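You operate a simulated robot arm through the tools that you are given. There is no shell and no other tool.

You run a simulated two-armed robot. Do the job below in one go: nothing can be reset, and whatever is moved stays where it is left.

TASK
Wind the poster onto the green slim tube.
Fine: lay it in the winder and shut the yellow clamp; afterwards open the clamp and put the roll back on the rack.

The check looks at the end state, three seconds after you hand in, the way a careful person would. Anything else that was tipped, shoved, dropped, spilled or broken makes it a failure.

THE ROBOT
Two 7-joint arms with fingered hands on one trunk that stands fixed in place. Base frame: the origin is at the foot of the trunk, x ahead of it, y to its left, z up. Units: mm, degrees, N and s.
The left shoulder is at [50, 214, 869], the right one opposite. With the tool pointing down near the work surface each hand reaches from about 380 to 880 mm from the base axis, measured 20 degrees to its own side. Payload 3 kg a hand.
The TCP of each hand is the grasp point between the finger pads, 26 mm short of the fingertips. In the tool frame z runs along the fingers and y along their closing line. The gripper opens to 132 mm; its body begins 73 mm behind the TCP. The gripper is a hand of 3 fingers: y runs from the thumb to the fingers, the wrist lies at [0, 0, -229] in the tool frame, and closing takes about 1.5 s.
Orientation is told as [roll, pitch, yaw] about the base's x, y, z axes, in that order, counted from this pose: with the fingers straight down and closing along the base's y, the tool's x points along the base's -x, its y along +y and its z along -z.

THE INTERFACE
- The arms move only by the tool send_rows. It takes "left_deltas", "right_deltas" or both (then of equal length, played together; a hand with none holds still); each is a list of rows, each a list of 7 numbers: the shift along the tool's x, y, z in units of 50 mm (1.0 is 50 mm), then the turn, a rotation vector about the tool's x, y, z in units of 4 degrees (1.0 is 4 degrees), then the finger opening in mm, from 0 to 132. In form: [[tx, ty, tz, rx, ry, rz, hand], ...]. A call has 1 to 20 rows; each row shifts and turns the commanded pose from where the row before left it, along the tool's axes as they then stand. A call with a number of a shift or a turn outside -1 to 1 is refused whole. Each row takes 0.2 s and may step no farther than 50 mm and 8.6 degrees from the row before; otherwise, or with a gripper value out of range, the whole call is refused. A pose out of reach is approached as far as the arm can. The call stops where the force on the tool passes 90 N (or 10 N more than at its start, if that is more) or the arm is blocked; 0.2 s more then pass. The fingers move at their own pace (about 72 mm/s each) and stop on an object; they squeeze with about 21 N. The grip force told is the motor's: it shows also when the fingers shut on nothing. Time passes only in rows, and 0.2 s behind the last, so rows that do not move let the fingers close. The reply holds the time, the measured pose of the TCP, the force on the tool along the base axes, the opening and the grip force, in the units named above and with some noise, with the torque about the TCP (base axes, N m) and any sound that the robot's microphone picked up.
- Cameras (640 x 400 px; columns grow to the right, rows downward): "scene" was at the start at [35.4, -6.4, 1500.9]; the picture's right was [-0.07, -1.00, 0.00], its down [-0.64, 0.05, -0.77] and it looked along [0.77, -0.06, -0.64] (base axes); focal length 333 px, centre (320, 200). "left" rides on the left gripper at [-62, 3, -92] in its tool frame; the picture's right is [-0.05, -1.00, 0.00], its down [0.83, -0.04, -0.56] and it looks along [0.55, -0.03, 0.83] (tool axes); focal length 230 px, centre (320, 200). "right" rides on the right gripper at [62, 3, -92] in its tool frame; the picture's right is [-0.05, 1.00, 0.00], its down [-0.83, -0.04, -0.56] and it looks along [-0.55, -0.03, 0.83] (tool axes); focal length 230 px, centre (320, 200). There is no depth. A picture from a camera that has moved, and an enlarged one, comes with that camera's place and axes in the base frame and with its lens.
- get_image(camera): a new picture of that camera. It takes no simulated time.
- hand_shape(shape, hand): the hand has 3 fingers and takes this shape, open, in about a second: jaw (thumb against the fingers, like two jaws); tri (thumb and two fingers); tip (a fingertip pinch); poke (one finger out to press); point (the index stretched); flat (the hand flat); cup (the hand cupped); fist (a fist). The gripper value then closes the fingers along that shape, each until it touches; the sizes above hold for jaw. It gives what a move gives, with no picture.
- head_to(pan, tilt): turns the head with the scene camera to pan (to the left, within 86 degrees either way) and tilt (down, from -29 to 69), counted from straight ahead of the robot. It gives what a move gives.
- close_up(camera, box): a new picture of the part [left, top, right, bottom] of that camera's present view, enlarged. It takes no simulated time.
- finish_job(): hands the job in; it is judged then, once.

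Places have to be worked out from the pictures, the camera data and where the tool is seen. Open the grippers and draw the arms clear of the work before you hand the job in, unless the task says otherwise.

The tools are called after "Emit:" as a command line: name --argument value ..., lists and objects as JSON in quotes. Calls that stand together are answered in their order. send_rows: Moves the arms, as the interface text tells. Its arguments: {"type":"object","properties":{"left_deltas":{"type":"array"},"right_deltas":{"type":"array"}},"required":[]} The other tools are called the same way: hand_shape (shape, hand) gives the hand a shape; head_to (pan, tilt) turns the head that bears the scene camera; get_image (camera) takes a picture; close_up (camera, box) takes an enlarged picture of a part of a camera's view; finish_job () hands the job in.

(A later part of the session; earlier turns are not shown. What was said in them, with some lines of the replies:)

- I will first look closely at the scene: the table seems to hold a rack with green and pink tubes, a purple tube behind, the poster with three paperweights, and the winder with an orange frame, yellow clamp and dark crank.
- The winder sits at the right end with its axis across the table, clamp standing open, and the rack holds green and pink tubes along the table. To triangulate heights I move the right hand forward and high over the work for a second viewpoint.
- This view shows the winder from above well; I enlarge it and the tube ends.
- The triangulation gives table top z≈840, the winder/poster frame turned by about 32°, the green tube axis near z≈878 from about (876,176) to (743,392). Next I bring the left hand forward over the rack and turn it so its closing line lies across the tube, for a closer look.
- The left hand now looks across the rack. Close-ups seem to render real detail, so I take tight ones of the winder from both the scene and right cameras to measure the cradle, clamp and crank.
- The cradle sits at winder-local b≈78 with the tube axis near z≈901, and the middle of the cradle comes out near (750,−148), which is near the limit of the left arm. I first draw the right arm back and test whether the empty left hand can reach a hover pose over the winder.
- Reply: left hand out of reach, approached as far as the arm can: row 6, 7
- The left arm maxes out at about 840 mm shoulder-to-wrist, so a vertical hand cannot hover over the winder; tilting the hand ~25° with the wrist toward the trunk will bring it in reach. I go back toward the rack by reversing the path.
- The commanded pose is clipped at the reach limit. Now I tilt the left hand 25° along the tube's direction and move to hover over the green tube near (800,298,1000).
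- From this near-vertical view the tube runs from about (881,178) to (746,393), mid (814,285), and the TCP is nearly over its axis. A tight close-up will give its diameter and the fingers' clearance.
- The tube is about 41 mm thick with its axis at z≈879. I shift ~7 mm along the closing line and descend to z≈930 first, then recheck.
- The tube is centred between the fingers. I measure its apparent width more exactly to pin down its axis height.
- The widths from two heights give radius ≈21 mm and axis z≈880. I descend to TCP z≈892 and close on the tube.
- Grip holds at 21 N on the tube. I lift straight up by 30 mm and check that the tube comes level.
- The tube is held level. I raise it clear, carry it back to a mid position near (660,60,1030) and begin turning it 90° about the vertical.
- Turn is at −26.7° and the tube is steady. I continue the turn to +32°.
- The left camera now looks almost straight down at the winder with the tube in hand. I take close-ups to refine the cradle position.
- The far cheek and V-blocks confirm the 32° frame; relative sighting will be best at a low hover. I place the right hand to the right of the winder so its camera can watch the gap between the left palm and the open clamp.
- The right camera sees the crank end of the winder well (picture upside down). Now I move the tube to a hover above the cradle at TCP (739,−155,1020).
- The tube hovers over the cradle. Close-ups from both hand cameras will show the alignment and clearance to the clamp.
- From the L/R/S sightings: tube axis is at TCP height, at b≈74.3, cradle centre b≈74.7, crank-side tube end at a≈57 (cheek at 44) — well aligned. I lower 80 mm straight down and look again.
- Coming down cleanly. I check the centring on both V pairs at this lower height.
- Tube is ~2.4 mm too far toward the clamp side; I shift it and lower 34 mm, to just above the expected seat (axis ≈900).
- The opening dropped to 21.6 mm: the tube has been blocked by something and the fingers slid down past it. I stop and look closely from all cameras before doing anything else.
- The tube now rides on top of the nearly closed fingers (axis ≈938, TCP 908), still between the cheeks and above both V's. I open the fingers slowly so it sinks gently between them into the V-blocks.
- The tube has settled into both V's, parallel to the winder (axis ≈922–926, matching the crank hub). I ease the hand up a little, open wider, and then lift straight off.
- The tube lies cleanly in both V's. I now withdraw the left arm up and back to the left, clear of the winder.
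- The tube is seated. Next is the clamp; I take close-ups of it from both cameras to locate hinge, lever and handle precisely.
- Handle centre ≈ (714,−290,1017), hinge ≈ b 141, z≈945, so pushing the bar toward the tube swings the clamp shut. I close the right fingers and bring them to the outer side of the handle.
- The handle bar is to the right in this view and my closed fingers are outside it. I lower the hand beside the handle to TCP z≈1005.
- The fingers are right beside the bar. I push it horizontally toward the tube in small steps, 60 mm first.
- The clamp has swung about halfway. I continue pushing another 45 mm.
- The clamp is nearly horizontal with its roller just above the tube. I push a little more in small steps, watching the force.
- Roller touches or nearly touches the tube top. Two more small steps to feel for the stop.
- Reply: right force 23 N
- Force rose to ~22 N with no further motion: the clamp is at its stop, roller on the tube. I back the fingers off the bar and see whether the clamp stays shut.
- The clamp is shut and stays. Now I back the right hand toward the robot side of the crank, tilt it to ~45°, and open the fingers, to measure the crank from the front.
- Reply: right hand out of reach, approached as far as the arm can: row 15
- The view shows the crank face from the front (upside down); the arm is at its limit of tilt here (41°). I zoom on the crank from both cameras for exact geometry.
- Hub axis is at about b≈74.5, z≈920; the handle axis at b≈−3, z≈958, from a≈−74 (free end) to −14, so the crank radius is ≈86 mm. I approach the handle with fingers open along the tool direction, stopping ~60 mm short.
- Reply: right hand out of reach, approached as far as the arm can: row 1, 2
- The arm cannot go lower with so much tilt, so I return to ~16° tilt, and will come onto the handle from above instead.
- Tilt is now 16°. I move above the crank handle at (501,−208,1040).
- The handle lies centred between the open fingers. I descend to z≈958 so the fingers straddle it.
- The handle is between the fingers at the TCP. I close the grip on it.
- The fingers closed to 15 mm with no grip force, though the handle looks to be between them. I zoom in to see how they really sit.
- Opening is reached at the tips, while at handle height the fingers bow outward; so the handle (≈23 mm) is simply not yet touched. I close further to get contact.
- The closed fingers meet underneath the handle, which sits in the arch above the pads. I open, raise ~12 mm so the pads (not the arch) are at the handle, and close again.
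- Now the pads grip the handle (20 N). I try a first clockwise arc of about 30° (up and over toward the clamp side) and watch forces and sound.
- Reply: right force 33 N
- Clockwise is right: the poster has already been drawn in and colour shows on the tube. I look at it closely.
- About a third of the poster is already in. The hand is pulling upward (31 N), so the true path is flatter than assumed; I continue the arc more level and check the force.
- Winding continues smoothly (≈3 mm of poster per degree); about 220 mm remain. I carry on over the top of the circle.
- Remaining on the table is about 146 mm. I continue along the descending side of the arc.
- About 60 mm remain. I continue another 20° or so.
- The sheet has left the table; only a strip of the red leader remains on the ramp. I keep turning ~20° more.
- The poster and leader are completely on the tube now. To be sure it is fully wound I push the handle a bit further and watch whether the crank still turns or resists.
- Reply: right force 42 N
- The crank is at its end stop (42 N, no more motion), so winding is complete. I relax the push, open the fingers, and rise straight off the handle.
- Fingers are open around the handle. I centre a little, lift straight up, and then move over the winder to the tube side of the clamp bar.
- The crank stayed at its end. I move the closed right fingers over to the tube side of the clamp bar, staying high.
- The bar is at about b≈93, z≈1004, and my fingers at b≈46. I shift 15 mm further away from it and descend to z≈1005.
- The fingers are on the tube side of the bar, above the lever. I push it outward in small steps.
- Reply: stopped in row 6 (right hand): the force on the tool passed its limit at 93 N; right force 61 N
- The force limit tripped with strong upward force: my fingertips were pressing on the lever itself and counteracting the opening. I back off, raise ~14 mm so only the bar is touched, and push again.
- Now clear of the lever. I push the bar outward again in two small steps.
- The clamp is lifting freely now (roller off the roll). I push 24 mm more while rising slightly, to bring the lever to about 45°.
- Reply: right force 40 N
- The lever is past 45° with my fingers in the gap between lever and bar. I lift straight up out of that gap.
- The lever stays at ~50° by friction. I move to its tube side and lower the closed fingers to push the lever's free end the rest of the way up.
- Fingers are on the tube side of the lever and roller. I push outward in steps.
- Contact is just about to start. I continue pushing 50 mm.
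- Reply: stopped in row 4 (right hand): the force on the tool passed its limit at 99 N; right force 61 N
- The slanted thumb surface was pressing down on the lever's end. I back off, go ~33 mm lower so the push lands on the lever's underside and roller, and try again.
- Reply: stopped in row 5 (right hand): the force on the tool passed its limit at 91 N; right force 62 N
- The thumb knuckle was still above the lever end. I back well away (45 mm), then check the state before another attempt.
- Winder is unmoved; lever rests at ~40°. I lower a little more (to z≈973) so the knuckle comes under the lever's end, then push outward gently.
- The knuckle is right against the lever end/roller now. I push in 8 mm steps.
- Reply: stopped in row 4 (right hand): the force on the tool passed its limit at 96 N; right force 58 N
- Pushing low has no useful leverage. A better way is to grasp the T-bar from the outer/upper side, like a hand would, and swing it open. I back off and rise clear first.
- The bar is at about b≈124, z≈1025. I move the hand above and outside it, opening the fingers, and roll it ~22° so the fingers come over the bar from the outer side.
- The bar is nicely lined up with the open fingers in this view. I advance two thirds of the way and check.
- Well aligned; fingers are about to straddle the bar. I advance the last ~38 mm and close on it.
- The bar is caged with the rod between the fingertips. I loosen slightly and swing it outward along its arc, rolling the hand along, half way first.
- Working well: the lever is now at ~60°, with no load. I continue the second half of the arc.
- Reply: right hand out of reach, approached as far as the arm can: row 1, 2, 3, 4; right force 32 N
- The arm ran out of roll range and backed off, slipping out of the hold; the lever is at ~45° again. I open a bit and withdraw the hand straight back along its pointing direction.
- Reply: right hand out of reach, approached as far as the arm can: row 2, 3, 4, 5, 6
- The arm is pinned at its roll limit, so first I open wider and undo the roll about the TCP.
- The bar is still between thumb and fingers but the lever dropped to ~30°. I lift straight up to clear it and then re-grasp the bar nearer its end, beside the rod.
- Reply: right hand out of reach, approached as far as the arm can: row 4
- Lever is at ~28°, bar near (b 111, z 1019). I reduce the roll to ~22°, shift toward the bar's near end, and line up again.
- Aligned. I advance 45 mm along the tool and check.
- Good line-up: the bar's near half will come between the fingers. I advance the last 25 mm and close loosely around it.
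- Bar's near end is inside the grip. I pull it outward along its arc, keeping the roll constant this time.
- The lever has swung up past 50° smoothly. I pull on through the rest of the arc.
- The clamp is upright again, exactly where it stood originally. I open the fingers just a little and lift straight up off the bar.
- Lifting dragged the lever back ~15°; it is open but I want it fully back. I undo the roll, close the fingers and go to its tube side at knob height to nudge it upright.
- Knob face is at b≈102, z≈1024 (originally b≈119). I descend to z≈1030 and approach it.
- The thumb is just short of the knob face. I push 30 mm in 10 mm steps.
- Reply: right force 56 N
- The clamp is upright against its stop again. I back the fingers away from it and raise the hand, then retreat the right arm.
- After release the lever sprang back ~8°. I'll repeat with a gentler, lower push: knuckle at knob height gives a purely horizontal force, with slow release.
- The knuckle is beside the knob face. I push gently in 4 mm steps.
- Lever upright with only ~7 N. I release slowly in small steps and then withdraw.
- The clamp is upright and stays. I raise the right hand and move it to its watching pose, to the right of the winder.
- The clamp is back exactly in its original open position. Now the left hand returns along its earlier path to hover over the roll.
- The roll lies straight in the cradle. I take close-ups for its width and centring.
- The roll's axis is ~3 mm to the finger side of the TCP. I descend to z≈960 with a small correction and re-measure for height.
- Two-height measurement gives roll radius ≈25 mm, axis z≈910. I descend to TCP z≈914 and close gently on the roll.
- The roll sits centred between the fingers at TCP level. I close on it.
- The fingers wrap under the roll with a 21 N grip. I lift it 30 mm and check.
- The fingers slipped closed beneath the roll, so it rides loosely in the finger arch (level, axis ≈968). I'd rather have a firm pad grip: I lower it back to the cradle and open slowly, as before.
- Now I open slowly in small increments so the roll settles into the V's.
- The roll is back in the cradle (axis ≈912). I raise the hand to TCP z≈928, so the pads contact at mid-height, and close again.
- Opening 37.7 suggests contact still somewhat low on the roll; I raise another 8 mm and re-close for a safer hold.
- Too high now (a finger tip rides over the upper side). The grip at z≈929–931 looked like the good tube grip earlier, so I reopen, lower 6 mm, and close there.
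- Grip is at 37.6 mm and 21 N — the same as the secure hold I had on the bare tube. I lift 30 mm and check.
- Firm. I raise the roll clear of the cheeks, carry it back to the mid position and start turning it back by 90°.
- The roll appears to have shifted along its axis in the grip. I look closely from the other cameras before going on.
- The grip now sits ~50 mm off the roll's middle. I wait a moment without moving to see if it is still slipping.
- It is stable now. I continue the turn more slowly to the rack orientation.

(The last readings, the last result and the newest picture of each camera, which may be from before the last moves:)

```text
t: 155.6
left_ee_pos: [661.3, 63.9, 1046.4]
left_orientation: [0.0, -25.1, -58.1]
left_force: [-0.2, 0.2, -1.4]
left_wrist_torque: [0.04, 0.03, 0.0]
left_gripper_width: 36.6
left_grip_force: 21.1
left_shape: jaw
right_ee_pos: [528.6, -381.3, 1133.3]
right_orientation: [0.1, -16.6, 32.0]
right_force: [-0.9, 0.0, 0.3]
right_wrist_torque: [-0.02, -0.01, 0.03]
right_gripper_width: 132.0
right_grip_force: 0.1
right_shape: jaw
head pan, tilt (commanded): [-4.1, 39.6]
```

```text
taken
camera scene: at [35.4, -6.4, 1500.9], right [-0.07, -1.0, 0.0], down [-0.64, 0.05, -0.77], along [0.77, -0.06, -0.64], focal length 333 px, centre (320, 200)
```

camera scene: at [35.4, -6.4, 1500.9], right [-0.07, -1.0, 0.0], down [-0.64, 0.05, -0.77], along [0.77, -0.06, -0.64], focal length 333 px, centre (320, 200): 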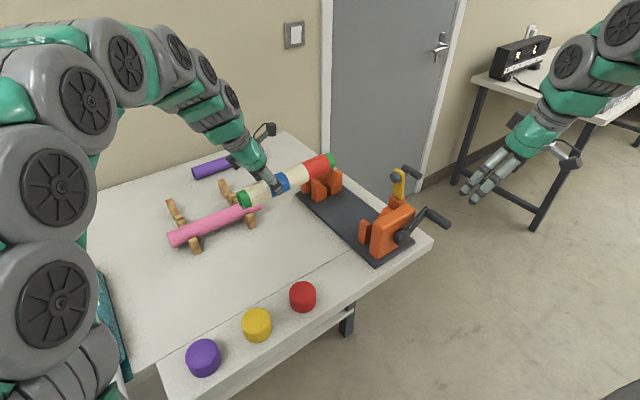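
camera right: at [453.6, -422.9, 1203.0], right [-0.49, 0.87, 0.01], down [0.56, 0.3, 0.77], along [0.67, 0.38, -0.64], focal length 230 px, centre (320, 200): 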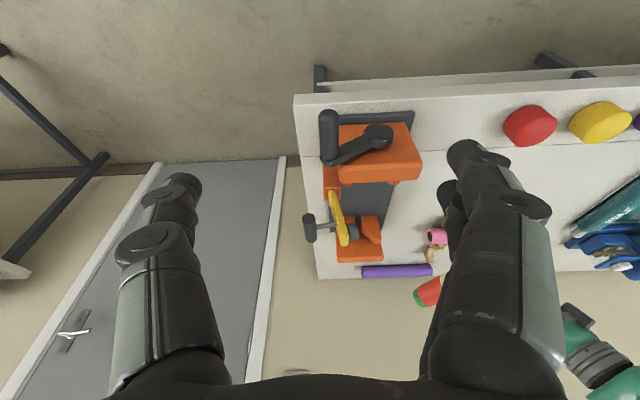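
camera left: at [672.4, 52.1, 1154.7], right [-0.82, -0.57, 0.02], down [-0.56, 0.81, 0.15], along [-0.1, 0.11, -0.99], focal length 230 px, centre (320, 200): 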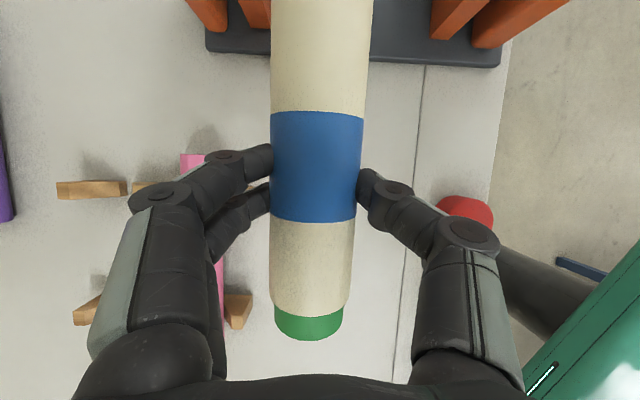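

No further slip. Now I carry the roll slowly to hover over the green rack place, with gentle start and stop.

Emit:
send_rows --left_deltas '[[0.1263, 0.19, -0.0199, 0, 0, 0, 30], [0.1263, 0.19, -0.0199, 0, 0, 0, 30], [0.2526, 0.3795, -0.0397, 0, 0, 0, 30], [0.2526, 0.3795, -0.0397, 0, 0, 0, 30], [0.2526, 0.3795, -0.0397, 0, 0, 0, 30], [0.2526, 0.3795, -0.0397, 0, 0, 0, 30], [0.2526, 0.3795, -0.0397, 0, 0, 0, 30], [0.2526, 0.3795, -0.0397, 0, 0, 0, 30], [0.2526, 0.3795, -0.0397, 0, 0, 0, 30], [0.2526, 0.3795, -0.0397, 0, 0, 0, 30], [0.2526, 0.3795, -0.0397, 0, 0, 0, 30], [0.2526, 0.3795, -0.0397, 0, 0, 0, 30], [0.2526, 0.3795, -0.0397, 0, 0, 0, 30], [0.1263, 0.19, -0.0199, 0, 0, 0, 30], [0.1263, 0.19, -0.0199, 0, 0, 0, 30], [0, 0, 0, 0, 0, 0, 30]]'

Emit:
get_image --camera "left"

Emit:
close_up --camera "scene" --box '[130, 110, 290, 260]'

```text
t: 159.0
left_ee_pos: [784.2, 330.6, 999.0]
left_orientation: [-0.1, -25.1, -58.0]
left_force: [-0.4, 0.0, -1.0]
left_wrist_torque: [0.01, 0.0, 0.02]
left_gripper_width: 36.7
left_grip_force: 21.2
left_shape: jaw
right_ee_pos: [528.6, -381.3, 1133.4]
right_orientation: [0.1, -16.6, 32.0]
right_force: [-0.7, -0.2, 0.6]
right_wrist_torque: [-0.03, 0.02, 0.0]
right_gripper_width: 132.0
right_grip_force: 0.1
right_shape: jaw
head pan, tilt (commanded): [-4.1, 39.6]
```

```text
taken
camera left: at [797.3, 318.3, 1108.4], right [-0.82, -0.57, 0.02], down [-0.56, 0.81, 0.15], along [-0.11, 0.11, -0.99], focal length 230 px, centre (320, 200)
```

left: 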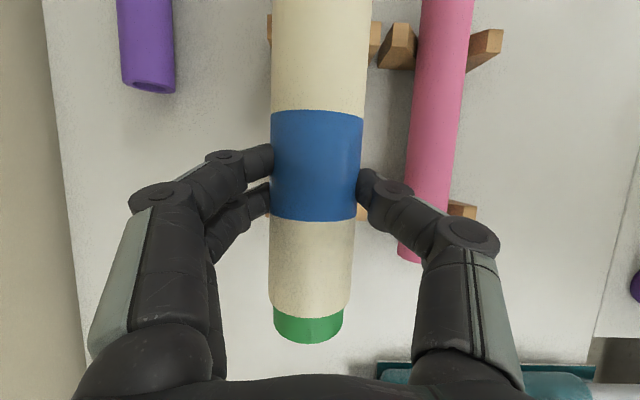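

```text
2.67 times, centred on (210, 185) of scene
camera zoom: at [35.4, -6.4, 1500.9], right [-0.07, -1.0, 0.0], down [-0.64, 0.05, -0.77], along [0.77, -0.06, -0.64], focal length 887 px, centre (613, 240)
```

zoom: 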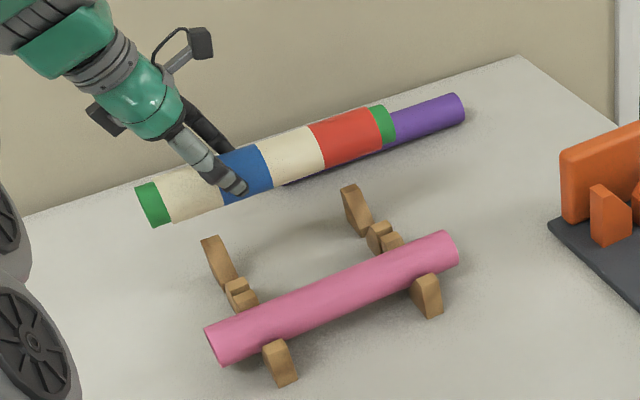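

The roll hangs level right over its rack place, within ~2 mm. I lower it slowly to about 10 mm above the seat and check.

Emit:
send_rows --left_deltas '[[0.068, -0.013, 0.147, 0, 0, 0, 30], [0.137, -0.013, 0.293, 0, 0, 0, 30], [0.137, -0.014, 0.293, 0, 0, 0, 30], [0.137, 0, 0.293, 0, 0, 0, 30], [0.137, 0, 0.293, 0, 0, 0, 30], [0.137, 0, 0.293, 0, 0, 0, 30], [0.068, 0, 0.147, 0, 0, 0, 30], [0, 0, 0, 0, 0, 0, 30]]'

Emit:
get_image --camera "left"

Emit:
close_up --camera "scene" --box '[150, 150, 270, 260]'

```text
t: 160.8
left_ee_pos: [781.6, 330.3, 903.7]
left_orientation: [-0.1, -25.0, -58.0]
left_force: [-0.6, -0.7, -1.0]
left_wrist_torque: [0.06, 0.05, 0.0]
left_gripper_width: 36.5
left_grip_force: 21.1
left_shape: jaw
right_ee_pos: [527.2, -381.3, 1132.4]
right_orientation: [0.0, -16.6, 32.2]
right_force: [0.6, 0.4, -0.3]
right_wrist_torque: [0.0, 0.0, 0.01]
right_gripper_width: 132.1
right_grip_force: 0.1
right_shape: jaw
head pan, tilt (commanded): [-4.1, 39.6]
```

```text
taken
camera left: at [794.6, 317.2, 1012.2], right [-0.82, -0.57, 0.02], down [-0.56, 0.81, 0.15], along [-0.11, 0.11, -0.99], focal length 230 px, centre (320, 200)
```

left: 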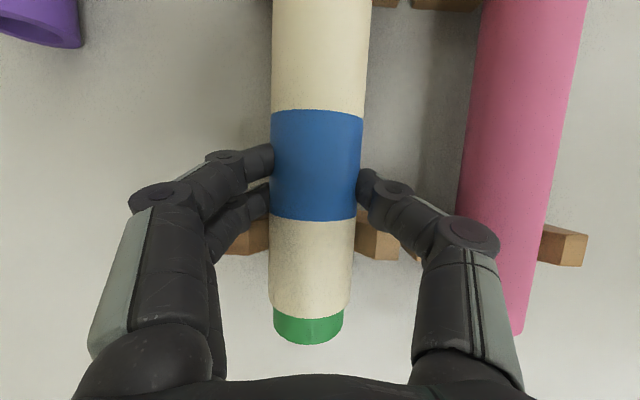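

```text
3.64 times, centred on (210, 205) of scene
camera zoom: at [35.4, -6.4, 1500.9], right [-0.07, -1.0, 0.0], down [-0.64, 0.05, -0.77], along [0.77, -0.06, -0.64], focal length 1210 px, centre (720, 182)
```

zoom: 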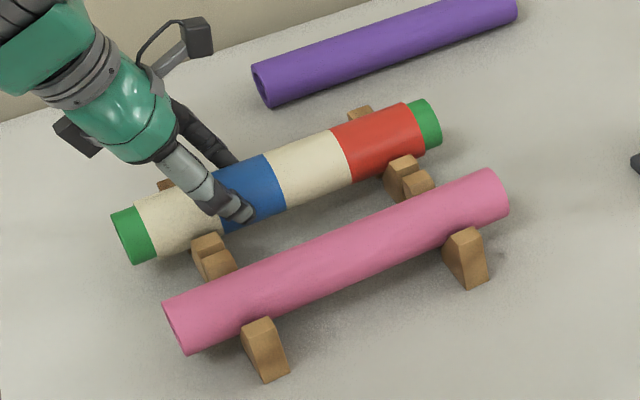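

Perfectly centred between the brackets in both views. I lower in 3 mm steps watching force and opening.

Emit:
send_rows --left_deltas '[[0.0127, 0, 0.0272, 0, 0, 0, 30], [0.0127, 0, 0.0272, 0, 0, 0, 30], [0.0127, 0, 0.0272, 0, 0, 0, 30], [0.0127, 0, 0.0272, 0, 0, 0, 30], [0, 0, 0, 0, 0, 0, 30]]'

Emit:
close_up --camera "scene" --box '[150, 150, 270, 260]'

```text
t: 162.0
left_ee_pos: [782.2, 328.3, 896.9]
left_orientation: [0.0, -25.1, -58.0]
left_force: [-1.5, -1.3, 7.8]
left_wrist_torque: [0.03, -0.06, -0.06]
left_gripper_width: 37.2
left_grip_force: 20.8
left_shape: jaw
right_ee_pos: [526.7, -381.7, 1132.1]
right_orientation: [0.1, -16.6, 32.2]
right_force: [-0.1, 0.1, 0.2]
right_wrist_torque: [0.02, 0.02, -0.01]
right_gripper_width: 132.1
right_grip_force: 0.1
right_shape: jaw
head pan, tilt (commanded): [-4.1, 39.6]
```

```text
3.64 times, centred on (210, 205) of scene
camera zoom: at [35.2, -6.4, 1500.9], right [-0.07, -1.0, 0.0], down [-0.64, 0.05, -0.77], along [0.77, -0.06, -0.64], focal length 1210 px, centre (720, 182)
```

zoom: 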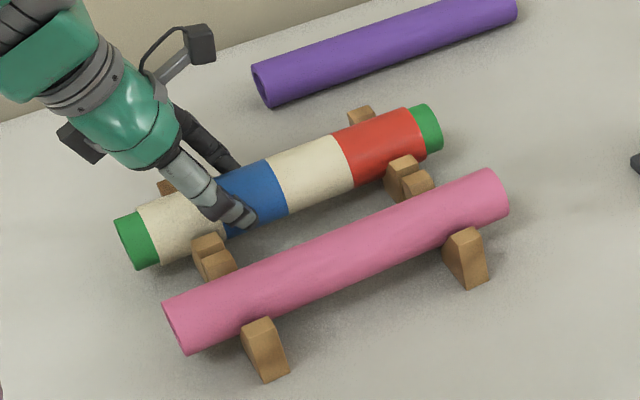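

Contact force of ~8 N: the roll has reached the brackets. I open the fingers slowly to set it down.

Emit:
send_rows --left_deltas '[[0, 0, 0, 0, 0, 0, 39], [0, 0, 0, 0, 0, 0, 41], [0, 0, 0, 0, 0, 0, 43], [0, 0, 0, 0, 0, 0, 46], [0, 0, 0, 0, 0, 0, 50], [0, 0, 0, 0, 0, 0, 54], [0, 0, 0, 0, 0, 0, 60], [0, 0, 0, 0, 0, 0, 66], [0, 0, 0, 0, 0, 0, 72], [0, 0, 0, 0, 0, 0, 76], [0, 0, 0, 0, 0, 0, 76]]'

Emit:
get_image --camera "left"

Emit:
close_up --camera "scene" --box '[150, 150, 270, 260]'

```text
t: 164.4
left_ee_pos: [782.0, 329.5, 896.9]
left_orientation: [-0.2, -25.1, -57.9]
left_force: [-0.4, -0.3, -0.2]
left_wrist_torque: [0.02, -0.02, 0.0]
left_gripper_width: 75.1
left_grip_force: 0.0
left_shape: jaw
right_ee_pos: [527.0, -382.5, 1133.3]
right_orientation: [-0.1, -16.6, 32.1]
right_force: [-0.5, 0.0, -1.2]
right_wrist_torque: [-0.02, -0.01, 0.03]
right_gripper_width: 131.8
right_grip_force: 0.0
right_shape: jaw
head pan, tilt (commanded): [-4.1, 39.6]
```

```text
taken
camera left: at [794.6, 317.0, 1005.8], right [-0.82, -0.57, 0.02], down [-0.56, 0.81, 0.15], along [-0.11, 0.11, -0.99], focal length 230 px, centre (320, 200)
```

left: 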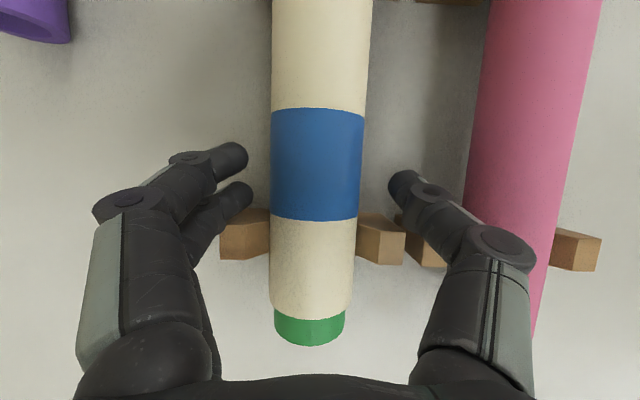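

```text
3.64 times, centred on (210, 205) of scene
camera zoom: at [35.4, -6.4, 1500.9], right [-0.07, -1.0, 0.0], down [-0.64, 0.05, -0.77], along [0.77, -0.06, -0.64], focal length 1210 px, centre (720, 182)
```

zoom: 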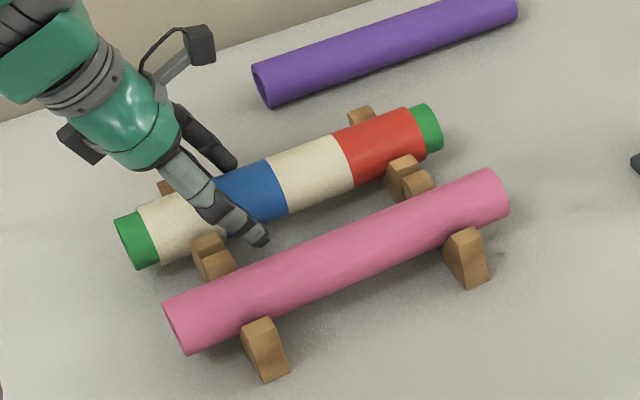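

The roll rests on the rack. I lift the left hand straight up and then draw it back toward the robot.

Emit:
send_rows --left_deltas '[[-0.085, 0, -0.181, 0, 0, 0, 76], [-0.169, 0, -0.363, 0, 0, 0, 76], [-0.254, 0, -0.544, 0, 0, 0, 76], [-0.254, 0, -0.544, 0, 0, 0, 76], [-0.254, 0, -0.544, 0, 0, 0, 76], [0, 0, 0, 0, 0, 0, 76]]'

Emit:
get_image --camera "left"

Emit:
close_up --camera "scene" --box '[150, 130, 290, 260]'

```text
t: 165.8
left_ee_pos: [782.0, 329.6, 1017.3]
left_orientation: [0.0, -25.1, -57.9]
left_force: [0.7, 0.9, 0.9]
left_wrist_torque: [-0.02, -0.03, -0.02]
left_gripper_width: 75.5
left_grip_force: 0.0
left_shape: jaw
right_ee_pos: [527.7, -380.2, 1132.2]
right_orientation: [0.0, -16.6, 32.1]
right_force: [0.1, 0.4, 0.3]
right_wrist_torque: [0.01, -0.01, 0.03]
right_gripper_width: 131.9
right_grip_force: 0.1
right_shape: jaw
head pan, tilt (commanded): [-4.1, 39.6]
```

```text
taken
camera left: at [794.7, 316.9, 1126.0], right [-0.82, -0.57, 0.02], down [-0.56, 0.81, 0.15], along [-0.11, 0.11, -0.99], focal length 230 px, centre (320, 200)
```

left: 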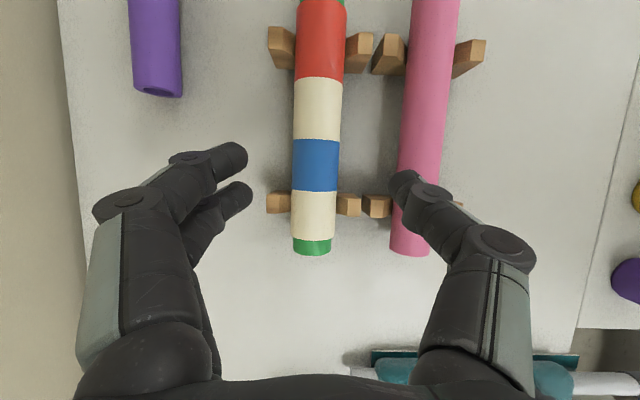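

```text
3.08 times, centred on (220, 195) of scene
camera zoom: at [35.4, -6.4, 1500.9], right [-0.07, -1.0, 0.0], down [-0.64, 0.05, -0.77], along [0.77, -0.06, -0.64], focal length 1024 px, centre (628, 215)
```

zoom: 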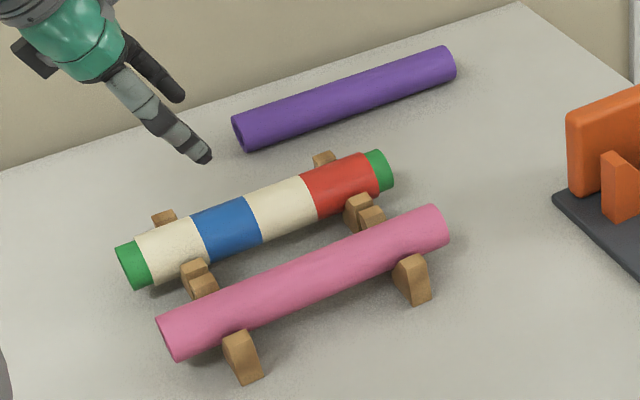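

The roll lies in its old place on the rack. I now draw both arms back, clear of the work.

Emit:
send_rows --left_deltas '[[-0.1085, -0.728, -0.399, 0, 0, 0, 76], [-0.1085, -0.728, -0.399, 0, 0, 0, 90], [-0.1085, -0.728, -0.399, 0, 0, 0, 110], [-0.1085, -0.728, -0.399, 0, 0, 0, 132], [-0.1085, -0.728, -0.399, 0, 0, 0, 132], [-0.1085, -0.728, -0.399, 0, 0, 0, 132], [-0.1085, -0.728, -0.399, 0, 0, 0, 132], [-0.1085, -0.728, -0.399, 0, 0, 0, 132], [0, 0, 0, 0, 0, 0, 132]]' --right_deltas '[[0.321, 0.55, -0.34, 0, 0, 0, 132], [0.321, 0.55, -0.34, 0, 0, 0, 132], [0.321, 0.55, -0.34, 0, 0, 0, 132], [0.321, 0.55, -0.34, 0, 0, 0, 132], [0, 0, 0, 0, 0, 0, 132], [0, 0, 0, 0, 0, 0, 132], [0, 0, 0, 0, 0, 0, 132], [0, 0, 0, 0, 0, 0, 132], [0, 0, 0, 0, 0, 0, 132]]'

Emit:
get_image --camera "scene"

Emit:
close_up --camera "scene" --box '[150, 130, 290, 260]'

Emit:
close_up --camera "scene" --box '[290, 130, 450, 270]'

```text
t: 167.8
left_ee_pos: [520.4, 201.4, 1181.1]
left_orientation: [-0.1, -24.9, -58.1]
left_force: [-0.2, 0.3, 0.5]
left_wrist_torque: [0.0, 0.0, -0.01]
left_gripper_width: 131.9
left_grip_force: 0.1
left_shape: jaw
right_ee_pos: [402.7, -331.6, 1182.2]
right_orientation: [0.1, -16.6, 32.1]
right_force: [-0.2, -0.2, 0.6]
right_wrist_torque: [0.03, 0.0, 0.02]
right_gripper_width: 131.7
right_grip_force: 0.0
right_shape: jaw
head pan, tilt (commanded): [-4.1, 39.6]
```

```text
taken
camera scene: at [35.3, -6.4, 1500.9], right [-0.07, -1.0, 0.0], down [-0.64, 0.05, -0.77], along [0.77, -0.06, -0.64], focal length 333 px, centre (320, 200)
```

scene: 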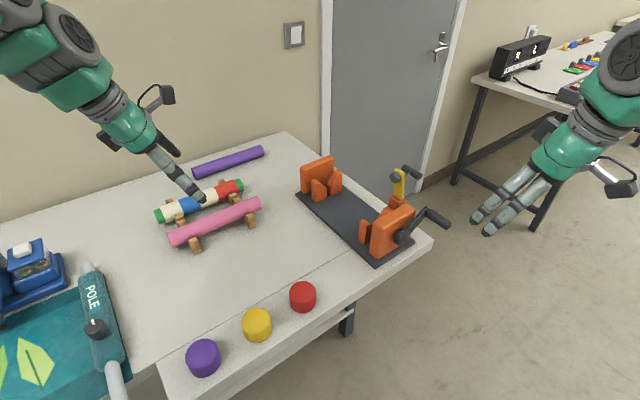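

```text
3.08 times, centred on (220, 195) of scene
camera zoom: at [35.3, -6.4, 1500.9], right [-0.07, -1.0, 0.0], down [-0.64, 0.05, -0.77], along [0.77, -0.06, -0.64], focal length 1024 px, centre (628, 215)
```

zoom: 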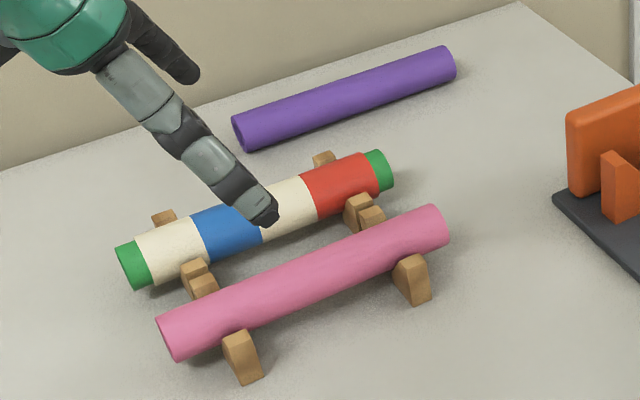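

```text
2.86 times, centred on (370, 200) of scene
camera zoom: at [35.3, -6.4, 1500.9], right [-0.07, -1.0, 0.0], down [-0.64, 0.05, -0.77], along [0.77, -0.06, -0.64], focal length 950 px, centre (177, 200)
```

zoom: 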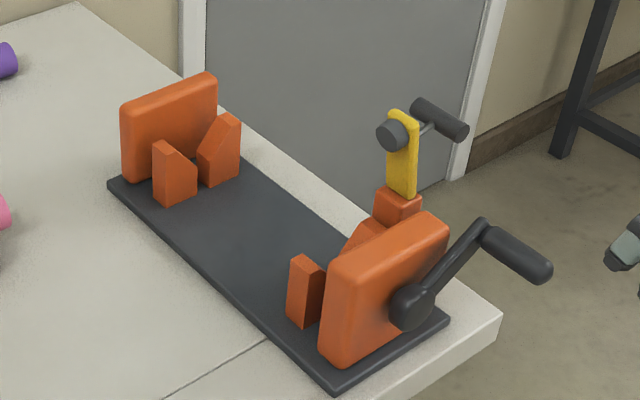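

The roll sits level on the rack, the clamp stands open where it did at the start, the winder is empty, and the other tubes and weights have not moved. Both hands are open and drawn back, so I hand the job in.

Emit:
finish_job

```text
The job is handed in.
```

The poster is fully wound onto the green slim tube, and the roll is back in its old place on the rack. The job is handed in; the check has not reported a result yet.

- **Winding:** I turned the crank clockwise until it hit its end stop and no paper was left on the table.
- **Clamp:** The yellow clamp was shut for the winding. It is now open again and upright, as at the start. It took several tries to reopen, and the push hit the force limit four times. The winder did not shift.
- **Slips while carrying:** The bare tube slipped in the grip and dropped a short way into the cradle. Later the roll slid about 35 mm along its axis while I carried it. Nothing fell, and the roll lies level and centred on its brackets.
- **Everything else:** In the last pictures the pink and purple tubes, the three weights and the neighbouring table look unmoved. Both hands are open and clear.
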